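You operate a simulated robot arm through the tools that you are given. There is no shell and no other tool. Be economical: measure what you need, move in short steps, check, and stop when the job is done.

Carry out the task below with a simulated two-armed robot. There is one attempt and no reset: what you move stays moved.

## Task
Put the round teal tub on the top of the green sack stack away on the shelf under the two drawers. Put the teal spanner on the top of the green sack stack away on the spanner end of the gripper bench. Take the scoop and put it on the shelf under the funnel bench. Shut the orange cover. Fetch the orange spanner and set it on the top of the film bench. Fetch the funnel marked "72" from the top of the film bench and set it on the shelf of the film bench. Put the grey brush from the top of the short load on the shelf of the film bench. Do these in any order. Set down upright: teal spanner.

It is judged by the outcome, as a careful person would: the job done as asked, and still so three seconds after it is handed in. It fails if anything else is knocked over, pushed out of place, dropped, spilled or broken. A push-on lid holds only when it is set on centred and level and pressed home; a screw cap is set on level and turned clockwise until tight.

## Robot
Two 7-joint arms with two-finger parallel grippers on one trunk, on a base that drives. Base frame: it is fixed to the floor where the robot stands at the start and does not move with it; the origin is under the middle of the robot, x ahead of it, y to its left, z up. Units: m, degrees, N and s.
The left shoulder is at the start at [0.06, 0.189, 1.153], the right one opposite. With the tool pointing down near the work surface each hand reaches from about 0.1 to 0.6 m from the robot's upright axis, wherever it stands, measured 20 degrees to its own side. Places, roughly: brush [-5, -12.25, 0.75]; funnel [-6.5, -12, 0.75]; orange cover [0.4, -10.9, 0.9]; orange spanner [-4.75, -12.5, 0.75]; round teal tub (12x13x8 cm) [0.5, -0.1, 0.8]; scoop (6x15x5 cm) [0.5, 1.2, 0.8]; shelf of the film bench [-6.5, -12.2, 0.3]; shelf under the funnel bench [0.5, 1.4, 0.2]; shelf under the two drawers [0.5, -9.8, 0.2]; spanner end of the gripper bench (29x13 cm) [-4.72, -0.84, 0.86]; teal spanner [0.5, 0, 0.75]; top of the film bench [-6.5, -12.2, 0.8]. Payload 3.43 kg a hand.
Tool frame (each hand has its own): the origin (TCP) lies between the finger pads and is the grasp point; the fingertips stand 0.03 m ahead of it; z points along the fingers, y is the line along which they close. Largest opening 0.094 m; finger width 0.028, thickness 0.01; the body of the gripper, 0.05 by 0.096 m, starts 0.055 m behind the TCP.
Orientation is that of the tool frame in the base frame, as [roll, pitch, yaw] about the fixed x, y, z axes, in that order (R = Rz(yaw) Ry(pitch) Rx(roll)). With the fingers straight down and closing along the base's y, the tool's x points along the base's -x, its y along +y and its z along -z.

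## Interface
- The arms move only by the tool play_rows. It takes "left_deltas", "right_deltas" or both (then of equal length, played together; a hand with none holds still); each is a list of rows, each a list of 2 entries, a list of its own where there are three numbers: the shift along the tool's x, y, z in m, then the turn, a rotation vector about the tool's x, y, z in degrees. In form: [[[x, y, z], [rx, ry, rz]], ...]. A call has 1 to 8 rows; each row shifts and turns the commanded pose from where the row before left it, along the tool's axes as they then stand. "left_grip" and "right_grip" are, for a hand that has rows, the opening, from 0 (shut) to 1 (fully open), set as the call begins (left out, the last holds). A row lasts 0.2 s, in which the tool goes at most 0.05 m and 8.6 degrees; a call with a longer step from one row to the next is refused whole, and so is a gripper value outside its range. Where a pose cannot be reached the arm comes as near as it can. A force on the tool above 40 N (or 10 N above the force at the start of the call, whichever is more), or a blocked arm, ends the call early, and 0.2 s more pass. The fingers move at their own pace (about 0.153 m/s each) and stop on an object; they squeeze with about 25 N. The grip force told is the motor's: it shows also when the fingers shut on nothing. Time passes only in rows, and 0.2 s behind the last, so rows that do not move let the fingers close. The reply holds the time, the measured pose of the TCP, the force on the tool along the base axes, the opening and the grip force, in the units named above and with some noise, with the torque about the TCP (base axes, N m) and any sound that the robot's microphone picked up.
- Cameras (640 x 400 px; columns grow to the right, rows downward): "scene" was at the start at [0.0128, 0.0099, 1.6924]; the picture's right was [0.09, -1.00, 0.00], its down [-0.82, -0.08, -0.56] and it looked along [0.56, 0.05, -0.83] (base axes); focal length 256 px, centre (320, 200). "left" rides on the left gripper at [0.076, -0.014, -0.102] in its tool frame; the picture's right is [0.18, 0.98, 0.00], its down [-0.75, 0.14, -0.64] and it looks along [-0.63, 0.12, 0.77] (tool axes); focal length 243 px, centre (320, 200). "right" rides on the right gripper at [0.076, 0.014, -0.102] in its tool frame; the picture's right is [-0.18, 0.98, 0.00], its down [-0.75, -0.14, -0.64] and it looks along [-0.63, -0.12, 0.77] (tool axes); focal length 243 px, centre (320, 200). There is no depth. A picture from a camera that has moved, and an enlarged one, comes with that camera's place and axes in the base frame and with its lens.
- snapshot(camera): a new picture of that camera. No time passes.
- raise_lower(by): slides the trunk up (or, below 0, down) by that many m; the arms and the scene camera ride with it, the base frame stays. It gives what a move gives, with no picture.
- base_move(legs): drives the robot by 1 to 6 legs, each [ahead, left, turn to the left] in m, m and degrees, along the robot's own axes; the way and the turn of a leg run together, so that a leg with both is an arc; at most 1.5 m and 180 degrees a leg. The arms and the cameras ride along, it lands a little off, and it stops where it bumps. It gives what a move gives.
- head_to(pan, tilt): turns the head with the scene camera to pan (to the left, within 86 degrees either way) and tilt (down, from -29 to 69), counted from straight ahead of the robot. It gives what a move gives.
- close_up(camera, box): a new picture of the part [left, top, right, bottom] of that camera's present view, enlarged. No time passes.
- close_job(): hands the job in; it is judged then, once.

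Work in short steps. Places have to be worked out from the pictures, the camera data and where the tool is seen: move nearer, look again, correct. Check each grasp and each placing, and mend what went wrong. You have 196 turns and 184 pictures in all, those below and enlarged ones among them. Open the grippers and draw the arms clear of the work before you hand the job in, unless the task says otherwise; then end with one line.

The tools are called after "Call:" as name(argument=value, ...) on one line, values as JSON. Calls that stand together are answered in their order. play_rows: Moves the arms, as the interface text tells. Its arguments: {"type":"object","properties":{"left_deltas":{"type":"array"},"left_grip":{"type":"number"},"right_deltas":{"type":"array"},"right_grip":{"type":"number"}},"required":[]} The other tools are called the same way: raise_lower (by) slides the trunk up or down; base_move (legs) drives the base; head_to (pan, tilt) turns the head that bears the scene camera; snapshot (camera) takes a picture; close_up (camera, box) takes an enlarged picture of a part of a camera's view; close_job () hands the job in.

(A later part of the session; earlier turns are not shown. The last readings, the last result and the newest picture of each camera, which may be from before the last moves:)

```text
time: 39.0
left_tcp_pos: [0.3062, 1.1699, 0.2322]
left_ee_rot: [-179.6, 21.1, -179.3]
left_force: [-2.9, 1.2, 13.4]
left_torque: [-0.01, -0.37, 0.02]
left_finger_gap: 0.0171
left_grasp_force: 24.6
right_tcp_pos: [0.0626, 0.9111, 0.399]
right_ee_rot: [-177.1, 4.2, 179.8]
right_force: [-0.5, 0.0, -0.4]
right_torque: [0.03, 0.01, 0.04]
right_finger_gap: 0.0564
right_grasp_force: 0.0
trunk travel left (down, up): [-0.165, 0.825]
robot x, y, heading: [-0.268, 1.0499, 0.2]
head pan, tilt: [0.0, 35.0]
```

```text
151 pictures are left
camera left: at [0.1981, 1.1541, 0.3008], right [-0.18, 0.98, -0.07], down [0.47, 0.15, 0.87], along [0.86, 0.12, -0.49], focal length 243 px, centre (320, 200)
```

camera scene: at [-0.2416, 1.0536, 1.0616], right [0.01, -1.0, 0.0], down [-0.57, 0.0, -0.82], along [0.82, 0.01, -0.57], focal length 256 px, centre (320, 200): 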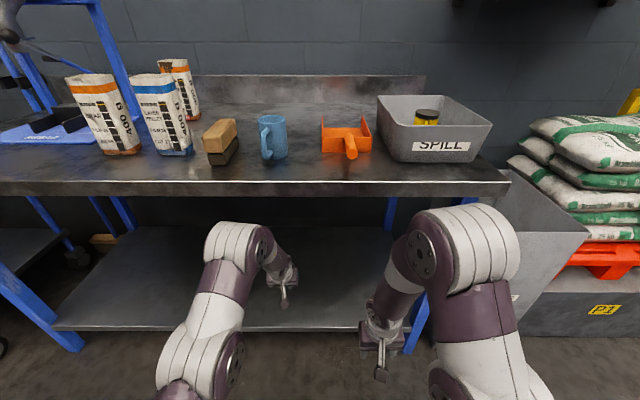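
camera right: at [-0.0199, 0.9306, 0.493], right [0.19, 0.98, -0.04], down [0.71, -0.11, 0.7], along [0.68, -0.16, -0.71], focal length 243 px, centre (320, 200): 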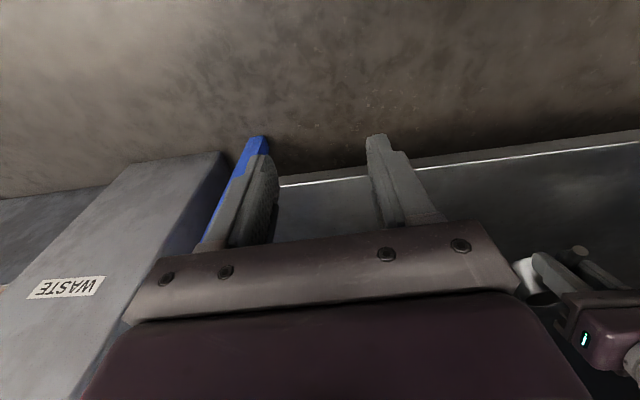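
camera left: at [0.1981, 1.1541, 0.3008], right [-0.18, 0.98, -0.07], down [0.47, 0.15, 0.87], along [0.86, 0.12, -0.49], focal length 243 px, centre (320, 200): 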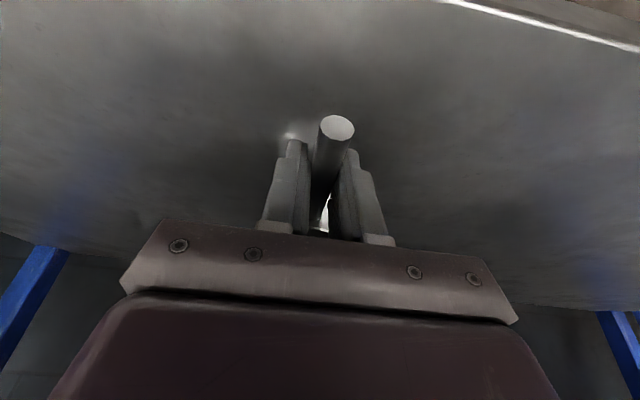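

Contact at TCP z≈0.232 (cup bottom). Release and draw back up along the tool.

Call:
play_rows(left_deltas=[[[-0.0005, 0, -0.0013], [0, 0, 0]], [[0, 0, 0], [0, 0, 0]]])

Call:
play_rows(left_deltas=[[[0, 0, 0], [0, 0, 0]], [[0, 0, 0], [0, 0, 0]], [[0, 0, -0.03], [0, 0, 0]], [[0, 0, -0.03], [0, 0, 0]], [[0, 0, -0.03], [0, 0, 0]]], left_grip=0.5)

Call:
snapshot(camera="left")

```text
time: 39.6
left_tcp_pos: [0.304, 1.1697, 0.2318]
left_ee_rot: [-179.6, 21.0, -179.4]
left_force: [2.6, -0.4, 8.2]
left_torque: [-0.02, -0.49, -0.01]
left_finger_gap: 0.0169
left_grasp_force: 24.4
right_tcp_pos: [0.0631, 0.9099, 0.3981]
right_ee_rot: [-177.0, 4.1, 179.9]
right_force: [0.5, 0.3, 0.1]
right_torque: [-0.04, -0.03, -0.03]
right_finger_gap: 0.0562
right_grasp_force: 0.1
trunk travel left (down, up): [-0.165, 0.825]
robot x, y, heading: [-0.2693, 1.0499, 0.5]
head pan, tilt: [0.0, 35.0]
```

```text
time: 40.8
left_tcp_pos: [0.2715, 1.1704, 0.3158]
left_ee_rot: [-179.7, 20.9, -179.4]
left_force: [-0.2, -0.1, -0.6]
left_torque: [0.02, -0.03, 0.01]
left_finger_gap: 0.0472
left_grasp_force: 0.0
right_tcp_pos: [0.0624, 0.9099, 0.3987]
right_ee_rot: [-176.9, 4.1, 179.8]
right_force: [-0.3, 0.6, 0.1]
right_torque: [-0.01, -0.03, 0.0]
right_finger_gap: 0.0565
right_grasp_force: 0.0
trunk travel left (down, up): [-0.165, 0.825]
robot x, y, heading: [-0.269, 1.0514, 0.3]
head pan, tilt: [0.0, 35.0]
```

```text
150 pictures are left
camera left: at [0.1649, 1.1548, 0.3843], right [-0.18, 0.98, -0.07], down [0.47, 0.15, 0.87], along [0.86, 0.12, -0.49], focal length 243 px, centre (320, 200)
```

left: 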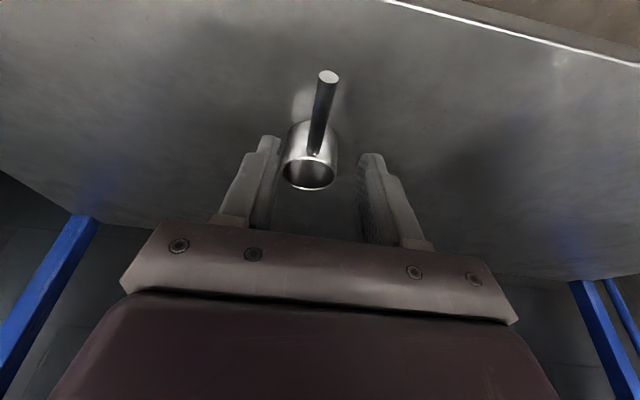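

Scoop stands well on the shelf. Back away, raise the trunk, retract the left hand, and return to the sack stack.

Call:
base_move(legs=[[-0.35, 0, 0]])

Call:
raise_lower(by=0.4)

Call:
raise_lower(by=0.26)

Call:
play_rows(left_deltas=[[[0.03, 0, -0.035], [0, 5.2, 0]], [[0.03, 0, -0.035], [0, 5.2, 0]], [[0.04, 0, -0.02], [0, 5.2, 0]], [[0.04, 0, -0.02], [0, 5.3, 0]]])

Call:
base_move(legs=[[0, -1.0, 0], [0.4, 0, 0]])

Call:
head_to(pan=0, tilt=50)

Call:
snapshot(camera="scene")

Call:
snapshot(camera="left")

Call:
snapshot(camera="right")

```text
time: 43.1
left_tcp_pos: [-0.0784, 1.1672, 0.314]
left_ee_rot: [-179.6, 20.9, -179.2]
left_force: [0.2, 0.1, 0.2]
left_torque: [0.0, -0.01, 0.01]
left_finger_gap: 0.0472
left_grasp_force: 0.1
right_tcp_pos: [-0.287, 0.909, 0.3983]
right_ee_rot: [-177.0, 4.1, 179.9]
right_force: [-0.1, 0.1, 0.7]
right_torque: [0.02, -0.05, -0.03]
right_finger_gap: 0.0563
right_grasp_force: 0.0
trunk travel left (down, up): [-0.165, 0.825]
robot x, y, heading: [-0.6202, 1.0463, 0.3]
head pan, tilt: [0.0, 35.0]
```

```text
time: 46.9
left_tcp_pos: [-0.0783, 1.1673, 0.7158]
left_ee_rot: [-179.7, 20.8, -179.3]
left_force: [-0.1, -0.2, -0.1]
left_torque: [-0.02, 0.0, 0.0]
left_finger_gap: 0.0472
left_grasp_force: 0.0
right_tcp_pos: [-0.2869, 0.9091, 0.7988]
right_ee_rot: [-177.0, 4.1, 179.8]
right_force: [0.0, -0.6, -0.7]
right_torque: [0.0, -0.04, 0.0]
right_finger_gap: 0.0564
right_grasp_force: 0.0
trunk travel left (down, up): [-0.565, 0.425]
robot x, y, heading: [-0.622, 1.0477, 0.6]
head pan, tilt: [0.0, 35.0]
```

```text
time: 49.6
left_tcp_pos: [-0.0787, 1.1681, 0.9753]
left_ee_rot: [-179.7, 20.9, -179.3]
left_force: [-0.8, -0.4, 0.3]
left_torque: [0.02, 0.02, 0.0]
left_finger_gap: 0.0468
left_grasp_force: 0.0
right_tcp_pos: [-0.2859, 0.9103, 1.0568]
right_ee_rot: [-177.0, 4.2, 179.9]
right_force: [-0.4, 0.4, 1.0]
right_torque: [-0.02, -0.01, 0.04]
right_finger_gap: 0.0563
right_grasp_force: 0.0
trunk travel left (down, up): [-0.825, 0.165]
robot x, y, heading: [-0.6224, 1.0478, 0.3]
head pan, tilt: [0.0, 35.0]
```

```text
time: 50.6
left_tcp_pos: [-0.2289, 1.1728, 1.0063]
left_ee_rot: [180.0, 7.4, -179.4]
left_force: [0.6, 0.6, 0.8]
left_torque: [-0.02, -0.02, -0.01]
left_finger_gap: 0.0471
left_grasp_force: 0.0
left hand out of reach, approached as far as the arm can: row 2, 3, 4
right_tcp_pos: [-0.2868, 0.9089, 1.0586]
right_ee_rot: [-177.0, 4.0, 180.0]
right_force: [0.0, -0.1, -0.2]
right_torque: [0.02, 0.0, -0.02]
right_finger_gap: 0.056
right_grasp_force: 0.2
trunk travel left (down, up): [-0.825, 0.165]
robot x, y, heading: [-0.6198, 1.0472, 0.2]
head pan, tilt: [0.0, 35.0]
```

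```text
time: 57.9
left_tcp_pos: [0.1738, 0.1519, 1.0057]
left_ee_rot: [-180.0, 7.3, -179.8]
left_force: [0.2, -0.5, -0.2]
left_torque: [-0.01, 0.02, 0.01]
left_finger_gap: 0.047
left_grasp_force: 0.1
right_tcp_pos: [0.1126, -0.1118, 1.0577]
right_ee_rot: [-177.0, 4.1, 179.6]
right_force: [-0.8, 0.0, 0.7]
right_torque: [0.01, 0.01, -0.04]
right_finger_gap: 0.0564
right_grasp_force: 0.0
trunk travel left (down, up): [-0.825, 0.165]
robot x, y, heading: [-0.2197, 0.0281, 0.1]
head pan, tilt: [0.0, 35.0]
```

```text
time: 58.7
left_tcp_pos: [0.1763, 0.1509, 1.0055]
left_ee_rot: [-180.0, 7.3, -179.8]
left_force: [-0.2, -0.4, 0.2]
left_torque: [-0.01, 0.0, -0.05]
left_finger_gap: 0.047
left_grasp_force: 0.1
right_tcp_pos: [0.1136, -0.1114, 1.0592]
right_ee_rot: [-177.0, 4.0, 179.5]
right_force: [1.0, -0.4, -0.3]
right_torque: [0.06, -0.01, 0.0]
right_finger_gap: 0.0562
right_grasp_force: 0.1
trunk travel left (down, up): [-0.825, 0.165]
robot x, y, heading: [-0.2192, 0.0284, -0.2]
head pan, tilt: [0.0, 50.0]
```

```text
149 pictures are left
camera scene: at [-0.2009, 0.0327, 1.6999], right [0.0, -1.0, 0.0], down [-0.77, 0.0, -0.64], along [0.64, 0.0, -0.77], focal length 256 px, centre (320, 200)
```

scene: 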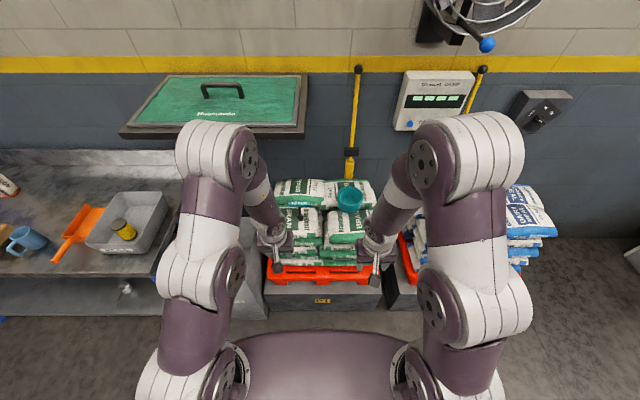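

```text
148 pictures are left
camera left: at [0.0881, 0.1369, 1.0978], right [-0.19, 0.98, -0.02], down [0.67, 0.14, 0.73], along [0.72, 0.12, -0.68], focal length 243 px, centre (320, 200)
```

left: 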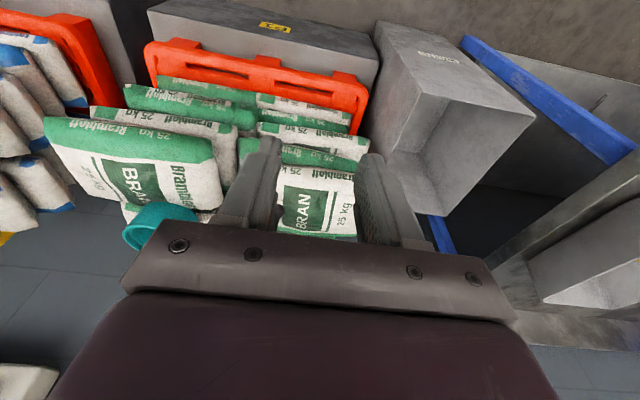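

```text
147 pictures are left
camera right: at [0.0308, -0.0917, 1.1529], right [0.2, 0.98, -0.04], down [0.7, -0.11, 0.7], along [0.68, -0.16, -0.71], focal length 243 px, centre (320, 200)
```

right: 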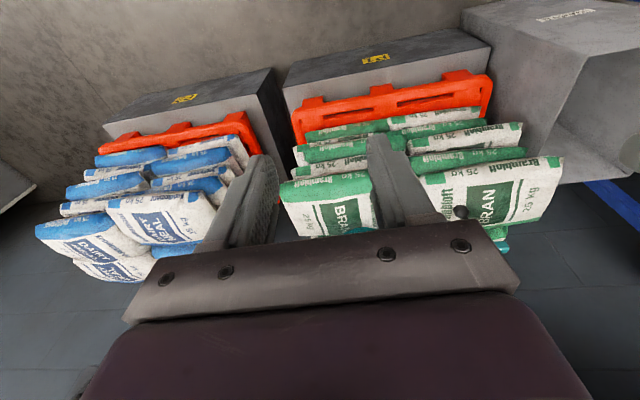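

Scoop is visible in place on its shelf. Estimates: tub rim centre [0.542,-0.105,0.837], spanner T-bar centre [0.455,0.112,0.887] along y. Drive closer and start yawing the left hand by 90° so it closes along x.

Call:
base_move(legs=[[0.17, 0, 0]])

Call:
play_rows(left_deltas=[[[0, 0, -0.005], [0, 7.4, 0]], [[0, 0, 0], [0, 0, 8.4]], [[0, 0, 0], [0, 0, 8.4]], [[0, 0, 0], [0, 0, 8.4]], [[0, 0, 0], [0, 0, 8.4]], [[0, 0, 0], [0, 0, 8.4]], [[0, 0, 0], [0, 0, 8.4]], [[0, 0, 0], [0, 0, 8.4]]], left_grip=0.7)

Call:
play_rows(left_deltas=[[[0, 0, 0], [0, 0, 8.4]], [[0, 0, 0], [0, 0, 8.4]], [[0, 0, 0], [0, 0, 8.4]], [[0, 0, 0], [0, 0, 6]]])

Call:
snapshot(camera="left")

Call:
snapshot(camera="right")

```text
time: 60.2
left_tcp_pos: [0.3425, 0.1528, 1.0058]
left_ee_rot: [179.9, 7.3, -179.7]
left_force: [0.4, 0.3, -0.5]
left_torque: [0.03, 0.02, -0.01]
left_finger_gap: 0.0472
left_grasp_force: 0.0
right_tcp_pos: [0.2804, -0.1111, 1.058]
right_ee_rot: [-176.9, 4.2, 179.5]
right_force: [-1.1, -0.4, -0.1]
right_torque: [0.0, -0.03, 0.03]
right_finger_gap: 0.0562
right_grasp_force: 0.1
trunk travel left (down, up): [-0.825, 0.165]
robot x, y, heading: [-0.0467, 0.0317, 0.1]
head pan, tilt: [0.0, 50.0]
```

```text
time: 62.0
left_tcp_pos: [0.2955, 0.1926, 0.9593]
left_ee_rot: [-179.8, -0.1, 121.4]
left_force: [0.9, -0.1, 0.6]
left_torque: [-0.02, -0.03, -0.03]
left_finger_gap: 0.066
left_grasp_force: 0.0
left hand out of reach, approached as far as the arm can: row 1, 2
right_tcp_pos: [0.2825, -0.1107, 1.058]
right_ee_rot: [-177.0, 4.1, 179.6]
right_force: [-0.2, 0.3, 0.4]
right_torque: [-0.01, 0.01, -0.04]
right_finger_gap: 0.0565
right_grasp_force: 0.1
trunk travel left (down, up): [-0.825, 0.165]
robot x, y, heading: [-0.0507, 0.0284, -0.1]
head pan, tilt: [0.0, 50.0]
```

```text
time: 63.0
left_tcp_pos: [0.2958, 0.1912, 0.9606]
left_ee_rot: [-179.9, 0.0, 90.2]
left_force: [-0.2, -0.1, 0.8]
left_torque: [-0.02, 0.01, -0.02]
left_finger_gap: 0.0659
left_grasp_force: 0.1
right_tcp_pos: [0.2829, -0.111, 1.0584]
right_ee_rot: [-177.0, 4.2, 179.6]
right_force: [0.1, -0.4, 0.0]
right_torque: [-0.01, 0.0, -0.02]
right_finger_gap: 0.0561
right_grasp_force: 0.0
trunk travel left (down, up): [-0.825, 0.165]
robot x, y, heading: [-0.0514, 0.0278, 0.1]
head pan, tilt: [0.0, 50.0]
```

```text
146 pictures are left
camera left: at [0.2825, 0.2684, 1.0624], right [0.98, 0.19, 0.0], down [0.15, -0.75, 0.64], along [0.12, -0.63, -0.77], focal length 243 px, centre (320, 200)
```

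left: 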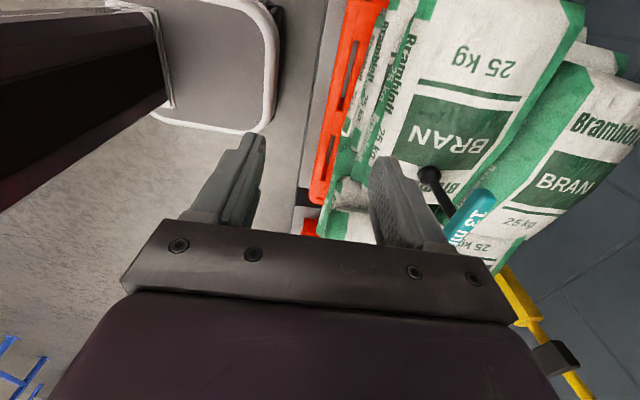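

```text
145 pictures are left
camera right: at [0.2, -0.091, 1.1531], right [0.19, 0.98, -0.04], down [0.7, -0.11, 0.7], along [0.68, -0.16, -0.71], focal length 243 px, centre (320, 200)
```

right: 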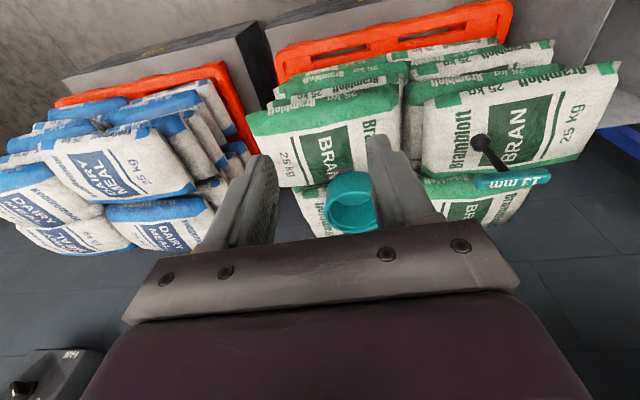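

Left hand is yawed (closes along x). Move horizontally above the T-bar at [0.458,0.112].

Call:
play_rows(left_deltas=[[[-0.02, 0.0405, -0.005], [0, 0, 0]], [[-0.02, 0.0405, -0.005], [0, 0, 0]], [[-0.02, 0.0405, 0], [0, 0, 0]], [[-0.019, 0.0405, 0], [0, 0, 0]]])

Call:
snapshot(camera="left")

Call:
snapshot(camera="right")

```text
time: 64.2
left_tcp_pos: [0.424, 0.1265, 0.9601]
left_ee_rot: [-177.4, -0.4, 91.0]
left_force: [0.4, 0.7, 0.0]
left_torque: [-0.02, 0.01, 0.01]
left_finger_gap: 0.0657
left_grasp_force: 0.0
right_tcp_pos: [0.267, -0.1058, 1.0634]
right_ee_rot: [-176.9, 4.8, 179.9]
right_force: [0.2, -0.9, -0.3]
right_torque: [0.02, -0.03, 0.0]
right_finger_gap: 0.0566
right_grasp_force: 0.1
trunk travel left (down, up): [-0.825, 0.165]
robot x, y, heading: [-0.0567, 0.0294, 0.6]
head pan, tilt: [0.0, 50.0]
stopped in row 4 (left hand): the arm was blocked; the commanded pose is now the measured one
```

```text
144 pictures are left
camera left: at [0.4129, 0.2015, 1.0639], right [0.98, 0.2, -0.04], down [0.18, -0.76, 0.63], along [0.09, -0.62, -0.78], focal length 243 px, centre (320, 200)
```

left: 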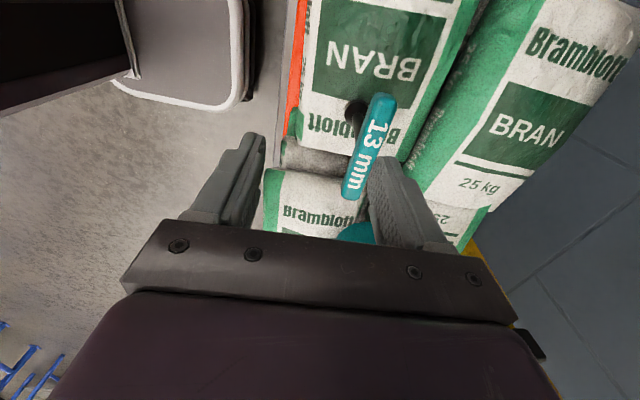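

```text
143 pictures are left
camera right: at [0.182, -0.086, 1.1571], right [0.19, 0.98, -0.04], down [0.7, -0.11, 0.71], along [0.69, -0.16, -0.7], focal length 243 px, centre (320, 200)
```

right: 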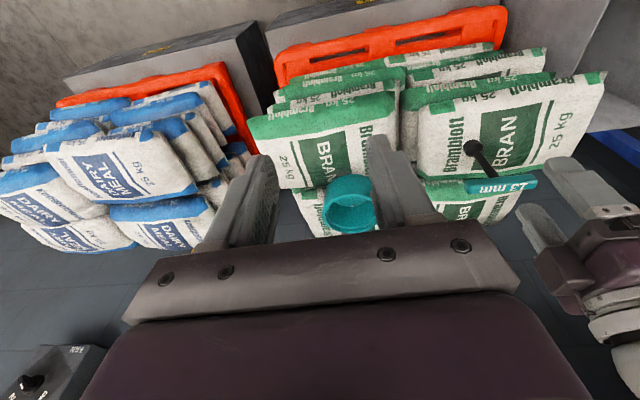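

The left arm was blocked — probably its wrist against the green wall panel (front edge x≈0.45, z≈1.2). Check from the head camera.

Call:
head_to(pan=20, tilt=50)

Call:
snapshot(camera="scene")

```text
time: 65.0
left_tcp_pos: [0.4235, 0.1267, 0.9611]
left_ee_rot: [-177.4, -0.4, 90.6]
left_force: [0.4, 0.3, -0.4]
left_torque: [-0.02, 0.01, -0.02]
left_finger_gap: 0.0664
left_grasp_force: 0.1
right_tcp_pos: [0.2667, -0.1049, 1.0631]
right_ee_rot: [-176.7, 4.8, 179.8]
right_force: [-0.5, -0.4, -0.9]
right_torque: [0.03, -0.03, -0.02]
right_finger_gap: 0.0564
right_grasp_force: 0.0
trunk travel left (down, up): [-0.825, 0.165]
robot x, y, heading: [-0.0537, 0.0303, 0.2]
head pan, tilt: [20.0, 50.0]
```

```text
142 pictures are left
camera scene: at [-0.0637, 0.0672, 1.6995], right [0.35, -0.94, 0.01], down [-0.71, -0.27, -0.65], along [0.61, 0.22, -0.76], focal length 256 px, centre (320, 200)
```

scene: 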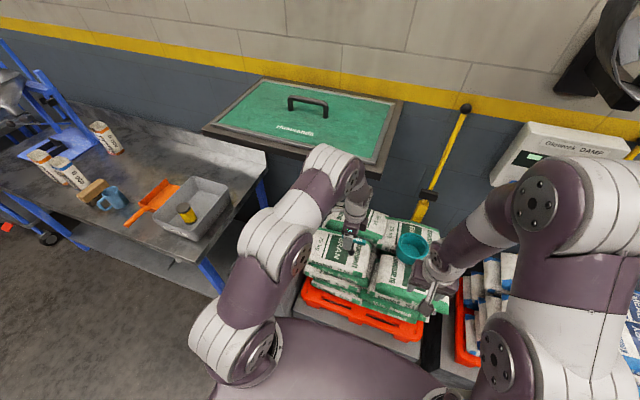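

Confirmed: the wrist joint meets the panel's front edge. I'll back off and lean the hand 35° forward, and grip the bar beside the shaft (y≈0.14) so the wrist stays clear of the panel.

Call:
play_rows(left_deltas=[[[0, -0.04, 0], [0, 0, 0]], [[0, -0.04, 0], [0, 0, 0]], [[0, 0, 0], [-7.5, 0, 0]], [[0, 0, 0], [-7.5, 0, 0]], [[0, 0, 0], [-7.5, 0, 0]], [[0, 0, 0], [-7.5, 0, 0]], [[0, 0, 0], [-7.5, 0, 0]]])

Call:
snapshot(camera="left")

```text
time: 66.6
left_tcp_pos: [0.3629, 0.1304, 0.959]
left_ee_rot: [151.1, -3.3, 91.9]
left_force: [-1.0, 0.2, -0.5]
left_torque: [-0.02, -0.04, -0.03]
left_finger_gap: 0.0656
left_grasp_force: 0.1
left hand out of reach, approached as far as the arm can: row 7
right_tcp_pos: [0.2803, -0.1101, 1.0583]
right_ee_rot: [-177.0, 4.0, 179.8]
right_force: [-0.6, -0.1, 0.1]
right_torque: [0.02, 0.0, 0.0]
right_finger_gap: 0.0563
right_grasp_force: 0.1
trunk travel left (down, up): [-0.825, 0.165]
robot x, y, heading: [-0.0502, 0.0341, 0.5]
head pan, tilt: [20.0, 50.0]
```

```text
141 pictures are left
camera left: at [0.2988, 0.1988, 1.0474], right [0.85, 0.18, 0.49], down [-0.16, -0.8, 0.58], along [0.49, -0.58, -0.65], focal length 243 px, centre (320, 200)
```

left: 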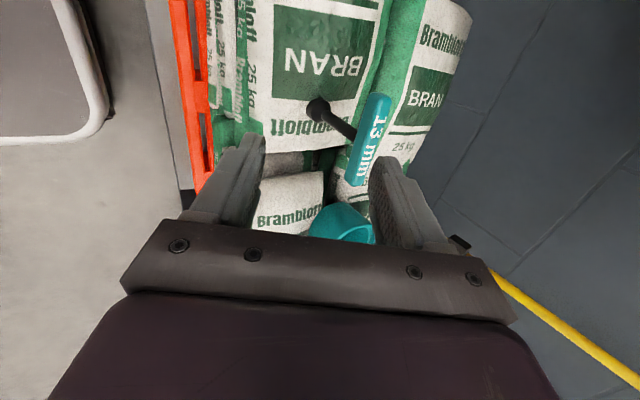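

Bar confirmed: x≈0.46, y 0.073–0.155, z≈0.887. Approach partway and recheck.

Call:
play_rows(left_deltas=[[[0.005, 0.025, 0.02], [0, 0, 0]], [[0.005, 0.025, 0.02], [0, 0, 0]], [[0, 0, 0.02], [0, 0, 0]]])

Call:
snapshot(camera="left")

Call:
snapshot(camera="right")

```text
time: 67.4
left_tcp_pos: [0.4344, 0.1452, 0.933]
left_ee_rot: [151.1, -3.4, 92.0]
left_force: [0.5, -0.4, -0.2]
left_torque: [0.04, 0.0, -0.01]
left_finger_gap: 0.0659
left_grasp_force: 0.0
right_tcp_pos: [0.2802, -0.1087, 1.0594]
right_ee_rot: [-177.0, 4.1, 179.7]
right_force: [0.1, 0.0, 0.1]
right_torque: [-0.02, 0.01, 0.02]
right_finger_gap: 0.0566
right_grasp_force: 0.1
trunk travel left (down, up): [-0.825, 0.165]
robot x, y, heading: [-0.0521, 0.0338, 0.3]
head pan, tilt: [20.0, 50.0]
```

```text
140 pictures are left
camera left: at [0.3708, 0.214, 1.0199], right [0.85, 0.18, 0.48], down [-0.16, -0.8, 0.58], along [0.49, -0.58, -0.65], focal length 243 px, centre (320, 200)
```

left: 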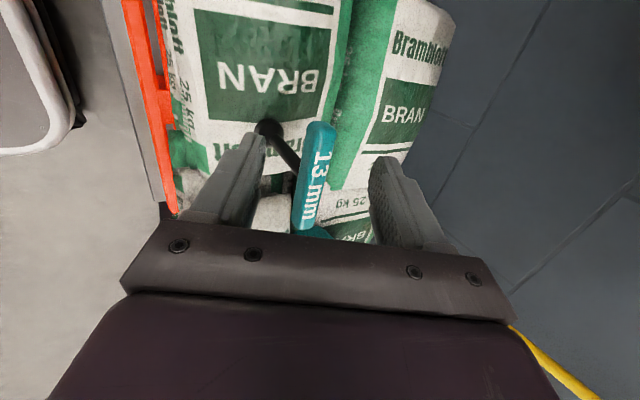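

```text
139 pictures are left
camera right: at [0.1974, -0.0892, 1.1532], right [0.19, 0.98, -0.04], down [0.7, -0.11, 0.7], along [0.68, -0.16, -0.71], focal length 243 px, centre (320, 200)
```

right: 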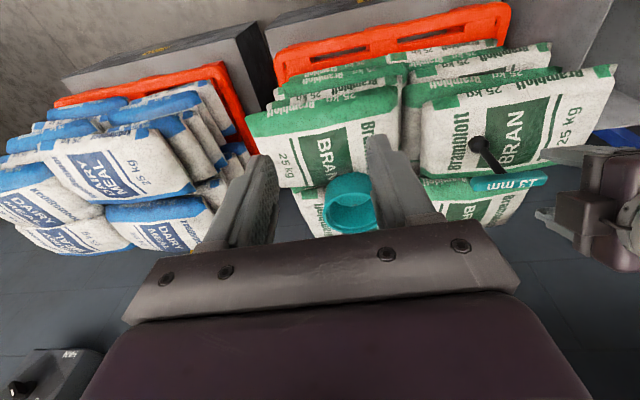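

Aligned. Advance 5 cm along the fingers and close.

Call:
play_rows(left_deltas=[[[0, 0, 0.017], [0, 0, 0]], [[0, 0, 0.017], [0, 0, 0]], [[0, 0, 0.017], [0, 0, 0]]])

Call:
play_rows(left_deltas=[[[0, 0, 0], [0, 0, 0]], [[0, 0, 0], [0, 0, 0]], [[0, 0, 0], [0, 0, 0]]], left_grip=0)

Call:
snapshot(camera="left")

Call:
snapshot(camera="right")

```text
time: 68.2
left_tcp_pos: [0.4582, 0.1487, 0.8859]
left_ee_rot: [151.2, -3.3, 92.0]
left_force: [-0.7, 0.2, 0.0]
left_torque: [-0.01, 0.0, 0.0]
left_finger_gap: 0.0657
left_grasp_force: 0.0
right_tcp_pos: [0.2818, -0.1082, 1.0576]
right_ee_rot: [-177.0, 4.2, 179.8]
right_force: [-0.2, -0.2, 0.5]
right_torque: [0.01, 0.01, -0.02]
right_finger_gap: 0.0562
right_grasp_force: 0.0
trunk travel left (down, up): [-0.825, 0.165]
robot x, y, heading: [-0.0539, 0.0292, 0.4]
head pan, tilt: [20.0, 50.0]
```

```text
time: 69.0
left_tcp_pos: [0.4588, 0.1487, 0.888]
left_ee_rot: [151.2, -3.3, 92.0]
left_force: [-0.9, 1.6, 5.0]
left_torque: [0.06, 0.25, -0.07]
left_finger_gap: 0.027
left_grasp_force: 25.5
right_tcp_pos: [0.2795, -0.1086, 1.058]
right_ee_rot: [-176.9, 4.1, 179.8]
right_force: [-0.3, 0.7, 0.9]
right_torque: [0.0, 0.0, -0.02]
right_finger_gap: 0.0563
right_grasp_force: 0.0
trunk travel left (down, up): [-0.825, 0.165]
robot x, y, heading: [-0.0523, 0.0322, 0.3]
head pan, tilt: [20.0, 50.0]
```

```text
138 pictures are left
camera left: at [0.3942, 0.2174, 0.9746], right [0.85, 0.18, 0.49], down [-0.16, -0.8, 0.58], along [0.49, -0.58, -0.65], focal length 243 px, centre (320, 200)
```

left: 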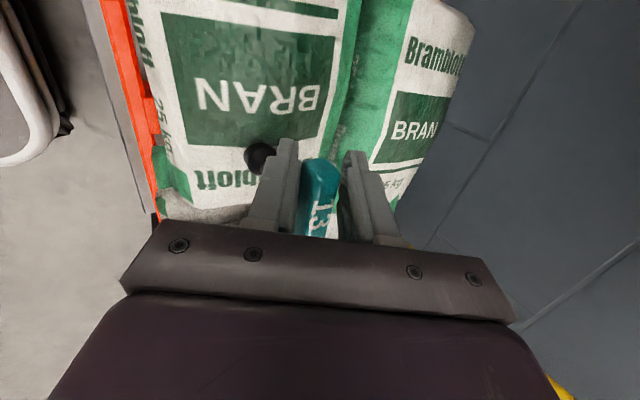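

```text
137 pictures are left
camera right: at [0.197, -0.0892, 1.1532], right [0.19, 0.98, -0.04], down [0.7, -0.11, 0.7], along [0.68, -0.16, -0.71], focal length 243 px, centre (320, 200)
```

right: 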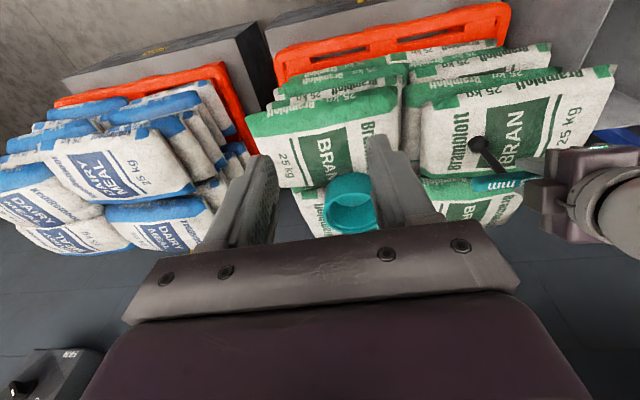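

Bar gripped (gap 27 mm). Lift straight up and draw back from the panel.

Call:
play_rows(left_deltas=[[[0, 0.0097, -0.0175], [0, 0, 0]], [[0, 0.0097, -0.0175], [0, 0, 0]], [[0, 0.0097, -0.0175], [0, 0, 0]], [[0, -0.02, -0.03], [0, 0, 0]], [[0, -0.03, -0.02], [0, 0, 0]], [[0, -0.03, -0.02], [0, 0, 0]]])

Call:
snapshot(camera="right")

Call:
snapshot(camera="left")

```text
time: 70.4
left_tcp_pos: [0.3535, 0.1405, 0.97]
left_ee_rot: [151.2, -3.4, 91.9]
left_force: [-0.5, -0.2, -1.7]
left_torque: [0.06, 0.07, -0.04]
left_finger_gap: 0.0222
left_grasp_force: 24.8
right_tcp_pos: [0.281, -0.1085, 1.0581]
right_ee_rot: [-177.0, 4.1, 179.8]
right_force: [0.5, -0.4, -0.4]
right_torque: [-0.01, 0.01, -0.04]
right_finger_gap: 0.0563
right_grasp_force: 0.1
trunk travel left (down, up): [-0.825, 0.165]
robot x, y, heading: [-0.0561, 0.0306, 0.3]
head pan, tilt: [20.0, 50.0]
```

```text
136 pictures are left
camera right: at [0.1974, -0.0895, 1.1531], right [0.19, 0.98, -0.04], down [0.7, -0.11, 0.7], along [0.68, -0.16, -0.71], focal length 243 px, centre (320, 200)
```

right: 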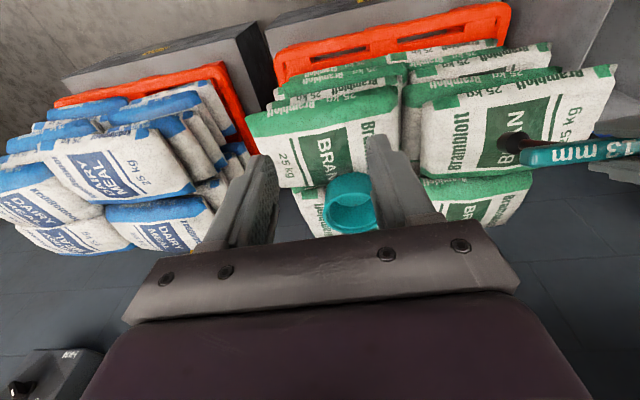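

```text
135 pictures are left
camera left: at [0.2903, 0.2086, 1.0569], right [0.85, 0.18, 0.48], down [-0.16, -0.8, 0.58], along [0.49, -0.58, -0.65], focal length 243 px, centre (320, 200)
```

left: 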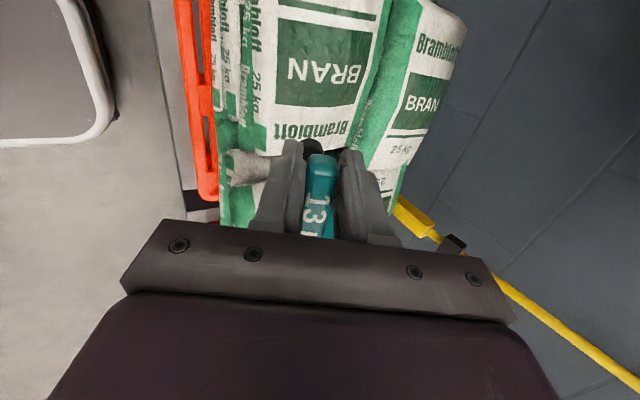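

The bar's flats turned into the pads, so the spanner now aligns with the fingers (vertical hand = upright). Now the right hand goes for the tub's right wall: tub centre ≈[0.535,-0.105], pre-grasp above its rim.

Call:
play_rows(right_deltas=[[[0, 0, 0], [-3, -8, 0]], [[0, 0, 0], [0, -8, 0]], [[-0.0277, -0.0087, 0.0381], [0, 0, 0]], [[-0.0277, -0.0087, 0.0381], [0, 0, 0]], [[-0.0277, -0.0087, 0.0381], [0, 0, 0]], [[-0.0277, -0.0087, 0.0381], [0, 0, 0]], [[-0.0277, -0.0087, 0.0381], [0, 0, 0]], [[-0.0277, -0.0087, 0.0381], [0, 0, 0]]], right_grip=0.6)

Call:
snapshot(camera="right")

Call:
snapshot(camera="left")

```text
time: 72.2
left_tcp_pos: [0.3559, 0.1391, 0.9686]
left_ee_rot: [151.2, -3.4, 91.9]
left_force: [0.4, 0.1, -2.3]
left_torque: [0.06, 0.08, -0.01]
left_finger_gap: 0.0221
left_grasp_force: 24.5
right_tcp_pos: [0.5118, -0.1611, 0.8993]
right_ee_rot: [-179.9, 19.8, -180.0]
right_force: [-2.1, 0.2, -2.7]
right_torque: [0.01, -0.19, 0.01]
right_finger_gap: 0.0565
right_grasp_force: 0.1
right hand out of reach, approached as far as the arm can: row 8
trunk travel left (down, up): [-0.825, 0.165]
robot x, y, heading: [-0.0521, 0.0281, 0.4]
head pan, tilt: [20.0, 50.0]
```

```text
134 pictures are left
camera right: at [0.4048, -0.1475, 0.969], right [0.17, 0.98, 0.06], down [0.49, -0.14, 0.86], along [0.85, -0.12, -0.51], focal length 243 px, centre (320, 200)
```

right: 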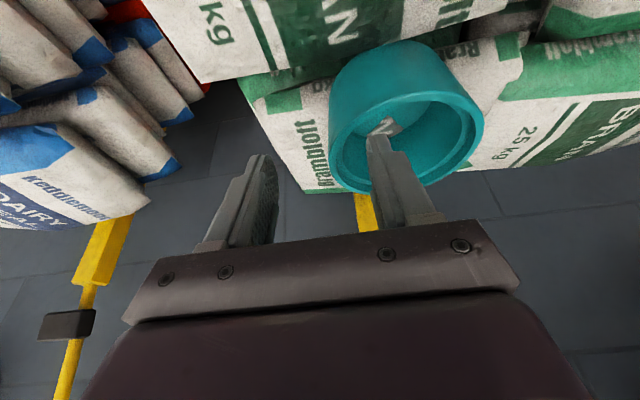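

```text
133 pictures are left
camera left: at [0.2926, 0.2082, 1.0565], right [0.86, 0.18, 0.48], down [-0.16, -0.8, 0.58], along [0.49, -0.58, -0.65], focal length 243 px, centre (320, 200)
```

left: 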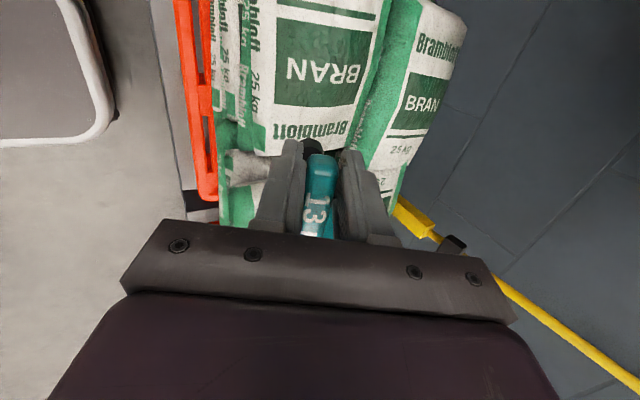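

Tub's right wall outer face is ≈y −0.155, centre x≈0.545. The arm is at its reach, so I drive 4 cm forward, then descend astride the wall.

Call:
base_move(legs=[[0.04, 0, 0]])

Call:
snapshot(camera="right")

```text
time: 73.1
left_tcp_pos: [0.3903, 0.1403, 0.971]
left_ee_rot: [151.1, -3.4, 91.9]
left_force: [-0.4, -0.1, -2.2]
left_torque: [0.05, 0.01, 0.0]
left_finger_gap: 0.0221
left_grasp_force: 25.2
right_tcp_pos: [0.5484, -0.16, 0.9042]
right_ee_rot: [-179.9, 20.3, -180.0]
right_force: [-0.8, 0.0, -0.6]
right_torque: [0.01, -0.01, 0.0]
right_finger_gap: 0.0564
right_grasp_force: 0.1
trunk travel left (down, up): [-0.825, 0.165]
robot x, y, heading: [-0.0147, 0.0278, 0.6]
head pan, tilt: [20.0, 50.0]
```

```text
132 pictures are left
camera right: at [0.4416, -0.1464, 0.9728], right [0.17, 0.98, 0.06], down [0.48, -0.14, 0.86], along [0.86, -0.12, -0.5], focal length 243 px, centre (320, 200)
```

right: 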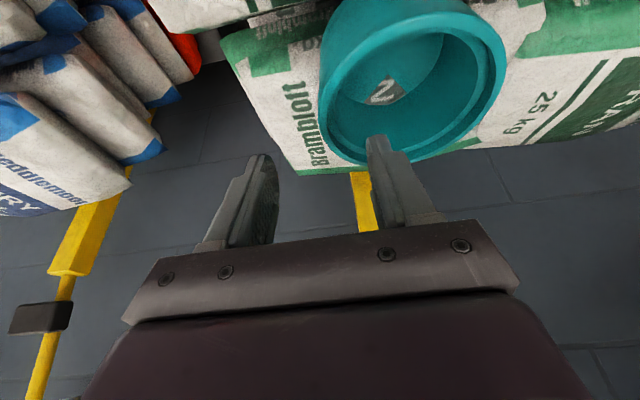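

Wall mid ≈y −0.151 at x≈0.55. Descend to z≈0.822.

Call:
play_rows(right_deltas=[[[0.0087, 0.0045, 0.02], [0, 0, 0]], [[0.0087, 0.0045, 0.026], [0, 0, 0]], [[0.0087, 0, 0.026], [0, 0, 0]]])

Call:
snapshot(camera="right")

```text
time: 73.9
left_tcp_pos: [0.3948, 0.1393, 0.968]
left_ee_rot: [151.2, -3.5, 91.9]
left_force: [-0.1, 0.3, -2.2]
left_torque: [0.11, 0.07, 0.0]
left_finger_gap: 0.0223
left_grasp_force: 24.9
right_tcp_pos: [0.5536, -0.1509, 0.8252]
right_ee_rot: [-179.9, 20.0, 180.0]
right_force: [0.9, 0.3, 0.3]
right_torque: [-0.01, 0.0, 0.0]
right_finger_gap: 0.0564
right_grasp_force: 0.1
trunk travel left (down, up): [-0.825, 0.165]
robot x, y, heading: [-0.0137, 0.0296, 0.1]
head pan, tilt: [20.0, 50.0]
```

```text
131 pictures are left
camera right: at [0.4467, -0.1366, 0.8941], right [0.17, 0.98, 0.06], down [0.49, -0.14, 0.86], along [0.86, -0.12, -0.5], focal length 243 px, centre (320, 200)
```

right: 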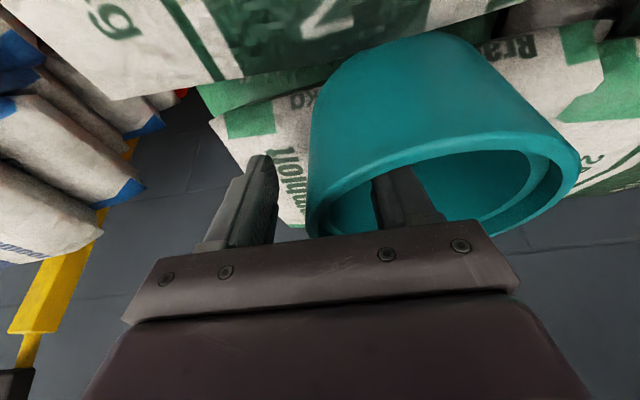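

Fingers straddle the wall. Close and lift gently.

Call:
play_rows(right_deltas=[[[0, 0, 0], [0, 0, 0]], [[0, 0, 0], [0, 0, 0]], [[0, 0, 0], [0, 0, 0]]], right_grip=0)

Call:
play_rows(right_deltas=[[[-0.007, 0, -0.019], [0, 0, 0]], [[-0.007, 0, -0.019], [0, 0, 0]], [[-0.007, 0, -0.019], [0, 0, 0]]])

Call:
snapshot(camera="right")

```text
time: 74.7
left_tcp_pos: [0.3929, 0.1399, 0.9695]
left_ee_rot: [151.1, -3.3, 91.9]
left_force: [-0.7, 0.1, -1.8]
left_torque: [0.08, 0.05, 0.02]
left_finger_gap: 0.0221
left_grasp_force: 25.0
right_tcp_pos: [0.5532, -0.1505, 0.8262]
right_ee_rot: [-179.8, 20.2, -180.0]
right_force: [0.0, 0.5, 3.5]
right_torque: [0.34, -0.03, 0.14]
right_finger_gap: 0.0164
right_grasp_force: 25.3
trunk travel left (down, up): [-0.825, 0.165]
robot x, y, heading: [-0.0182, 0.0288, 0.1]
head pan, tilt: [20.0, 50.0]
```

```text
time: 75.5
left_tcp_pos: [0.3926, 0.1394, 0.9696]
left_ee_rot: [151.2, -3.5, 92.0]
left_force: [-0.3, 0.0, -2.0]
left_torque: [0.06, 0.08, 0.02]
left_finger_gap: 0.0224
left_grasp_force: 25.2
right_tcp_pos: [0.5518, -0.1509, 0.8852]
right_ee_rot: [-180.0, 20.1, -180.0]
right_force: [-0.2, -0.4, -2.0]
right_torque: [-0.1, 0.01, -0.01]
right_finger_gap: 0.0158
right_grasp_force: 25.3
trunk travel left (down, up): [-0.825, 0.165]
robot x, y, heading: [-0.0133, 0.0304, 0.4]
head pan, tilt: [20.0, 50.0]
```

```text
130 pictures are left
camera right: at [0.4452, -0.1369, 0.9546], right [0.17, 0.98, 0.06], down [0.49, -0.14, 0.86], along [0.86, -0.12, -0.5], focal length 243 px, centre (320, 200)
```

right: 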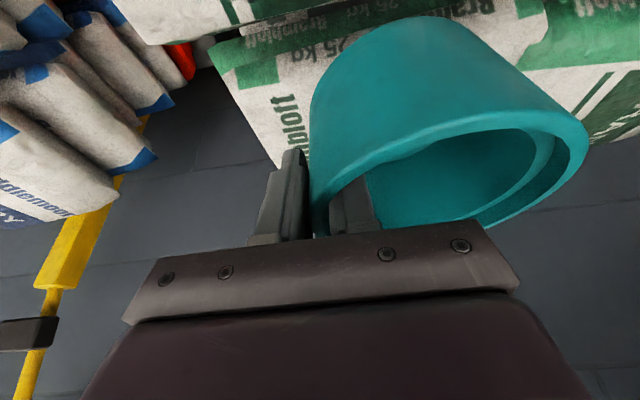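

Both objects are held. Back off 0.6 m, pull the right hand in, and turn around to view the way to the gripper bench.

Call:
base_move(legs=[[-0.6, 0, 0]])

Call:
play_rows(right_deltas=[[[0.042, 0, -0.025], [0, 0, 0]], [[0.042, 0, -0.025], [0, 0, 0]], [[0.042, 0, -0.025], [0, 0, 0]], [[0.042, 0, -0.025], [0, 0, 0]]])

Call:
base_move(legs=[[0, 0, -175]])

Call:
head_to(pan=0, tilt=15)

Call:
snapshot(camera="scene")

Call:
snapshot(camera="right")

```text
time: 78.9
left_tcp_pos: [-0.2098, 0.1365, 0.9691]
left_ee_rot: [151.1, -3.4, 92.1]
left_force: [0.0, -0.1, -1.1]
left_torque: [0.04, 0.1, 0.02]
left_finger_gap: 0.0221
left_grasp_force: 24.7
right_tcp_pos: [-0.0506, -0.153, 0.8861]
right_ee_rot: [-179.9, 20.1, -179.8]
right_force: [-0.1, 0.9, -1.9]
right_torque: [-0.1, 0.0, 0.01]
right_finger_gap: 0.0159
right_grasp_force: 24.8
trunk travel left (down, up): [-0.825, 0.165]
robot x, y, heading: [-0.6198, 0.0276, 0.3]
head pan, tilt: [20.0, 50.0]
```

```text
time: 79.9
left_tcp_pos: [-0.2113, 0.1376, 0.9692]
left_ee_rot: [151.1, -3.4, 92.1]
left_force: [-0.4, -0.2, -2.3]
left_torque: [0.05, 0.09, -0.02]
left_finger_gap: 0.022
left_grasp_force: 24.9
right_tcp_pos: [-0.2242, -0.1486, 0.9178]
right_ee_rot: [178.6, 19.9, -179.9]
right_force: [0.3, -0.7, -1.0]
right_torque: [-0.08, -0.03, 0.01]
right_finger_gap: 0.0161
right_grasp_force: 25.0
right hand out of reach, approached as far as the arm can: row 4
trunk travel left (down, up): [-0.825, 0.165]
robot x, y, heading: [-0.6194, 0.0255, 0.5]
head pan, tilt: [20.0, 50.0]
```

```text
time: 87.5
left_tcp_pos: [-1.0178, -0.1099, 0.9689]
left_ee_rot: [151.2, -3.3, -84.3]
left_force: [0.6, 0.9, -2.2]
left_torque: [-0.06, -0.04, -0.03]
left_finger_gap: 0.0224
left_grasp_force: 24.7
right_tcp_pos: [-1.0233, 0.1778, 0.9179]
right_ee_rot: [178.6, 19.8, 3.8]
right_force: [0.0, -0.2, -1.4]
right_torque: [0.09, 0.01, -0.02]
right_finger_gap: 0.0162
right_grasp_force: 24.9
trunk travel left (down, up): [-0.825, 0.165]
robot x, y, heading: [-0.6195, 0.0261, -176.1]
head pan, tilt: [20.0, 50.0]
```

```text
time: 88.5
left_tcp_pos: [-1.0188, -0.1106, 0.9698]
left_ee_rot: [151.3, -3.3, -84.2]
left_force: [-0.9, -1.0, -2.2]
left_torque: [-0.07, -0.04, 0.0]
left_finger_gap: 0.0226
left_grasp_force: 24.8
right_tcp_pos: [-1.0228, 0.1766, 0.918]
right_ee_rot: [178.6, 19.7, 3.9]
right_force: [1.0, 0.4, -1.9]
right_torque: [0.11, -0.02, 0.01]
right_finger_gap: 0.0161
right_grasp_force: 25.1
trunk travel left (down, up): [-0.825, 0.165]
robot x, y, heading: [-0.6162, 0.0278, -175.6]
head pan, tilt: [0.0, 15.0]
```

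```text
129 pictures are left
camera scene: at [-0.6506, 0.0273, 1.7535], right [-0.07, 1.0, 0.0], down [0.26, 0.02, -0.97], along [-0.96, -0.07, -0.26], focal length 256 px, centre (320, 200)
```

scene: 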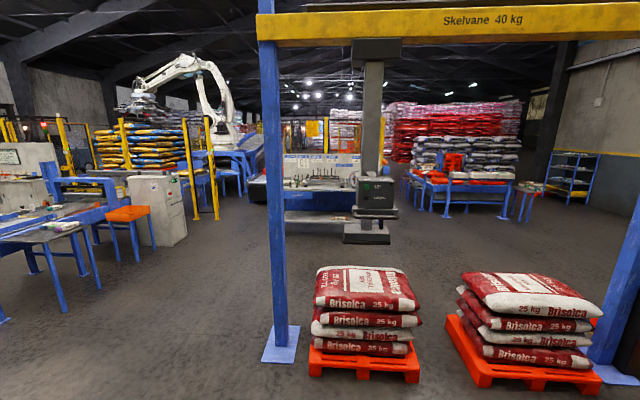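

```text
128 pictures are left
camera right: at [-0.9157, 0.1716, 0.9877], right [-0.1, -0.99, 0.08], down [-0.5, 0.12, 0.86], along [-0.86, 0.04, -0.51], focal length 243 px, centre (320, 200)
```

right: 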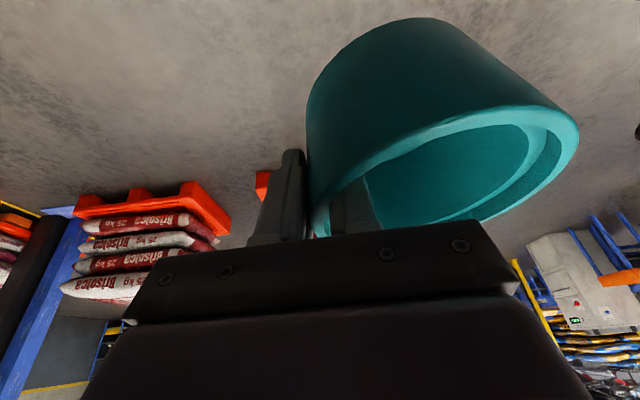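

The gripper bench is behind the gantry (its left end matches [-4.72,-0.84]). I'll pass to the left of the gantry leg (foot ≈[-2.4,-0.44]) along y≈-1.2.

Call:
base_move(legs=[[0, 0, -4.4], [0, 1.2, 0], [1.5, 0, 0], [1.2, 0, 0]])

Call:
head_to(pan=0, tilt=25)

Call:
snapshot(camera="scene")

```text
time: 107.8
left_tcp_pos: [-3.7262, -1.3261, 0.9689]
left_ee_rot: [151.1, -3.5, -87.7]
left_force: [-0.1, 0.7, -2.2]
left_torque: [-0.07, -0.06, 0.01]
left_finger_gap: 0.0222
left_grasp_force: 25.1
right_tcp_pos: [-3.7116, -1.0388, 0.9183]
right_ee_rot: [178.6, 19.8, 0.2]
right_force: [0.4, -0.3, -1.7]
right_torque: [0.1, 0.02, 0.0]
right_finger_gap: 0.0161
right_grasp_force: 25.1
trunk travel left (down, up): [-0.825, 0.165]
robot x, y, heading: [-3.3192, -1.2178, -179.3]
head pan, tilt: [0.0, 15.0]
```

```text
time: 108.5
left_tcp_pos: [-3.7259, -1.3254, 0.9693]
left_ee_rot: [151.2, -3.4, -87.8]
left_force: [0.0, 0.7, -1.6]
left_torque: [-0.08, -0.08, -0.03]
left_finger_gap: 0.0222
left_grasp_force: 25.3
right_tcp_pos: [-3.7134, -1.0372, 0.9176]
right_ee_rot: [178.5, 20.0, 0.1]
right_force: [0.7, -0.2, -0.6]
right_torque: [0.07, -0.05, -0.01]
right_finger_gap: 0.016
right_grasp_force: 25.3
trunk travel left (down, up): [-0.825, 0.165]
robot x, y, heading: [-3.3183, -1.2172, -179.6]
head pan, tilt: [0.0, 25.0]
```

```text
127 pictures are left
camera scene: at [-3.3497, -1.2118, 1.7374], right [-0.01, 1.0, 0.0], down [0.42, 0.0, -0.91], along [-0.91, -0.01, -0.42], focal length 256 px, centre (320, 200)
```

scene: 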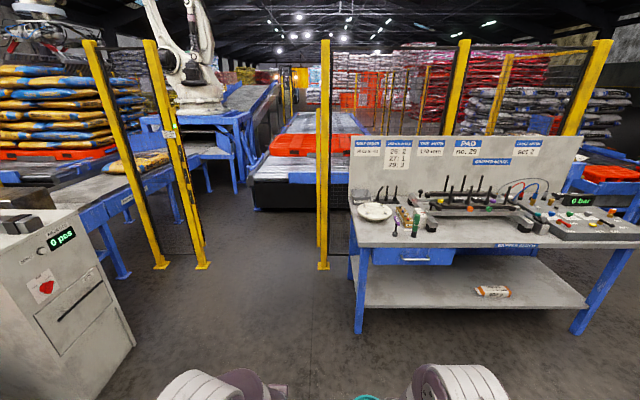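

Call:
close_up(camera="scene", box=[330, 150, 560, 290])

```text
2.78 times, centred on (445, 220) of scene
camera zoom: at [-3.3497, -1.2118, 1.7374], right [-0.01, 1.0, 0.0], down [0.42, 0.0, -0.91], along [-0.91, -0.01, -0.42], focal length 711 px, centre (-28, 144)
```

zoom: 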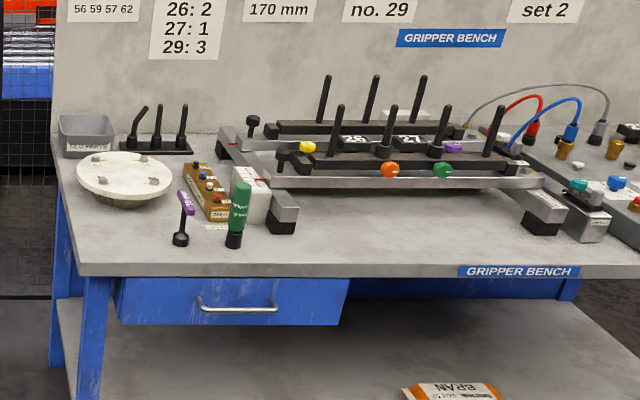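

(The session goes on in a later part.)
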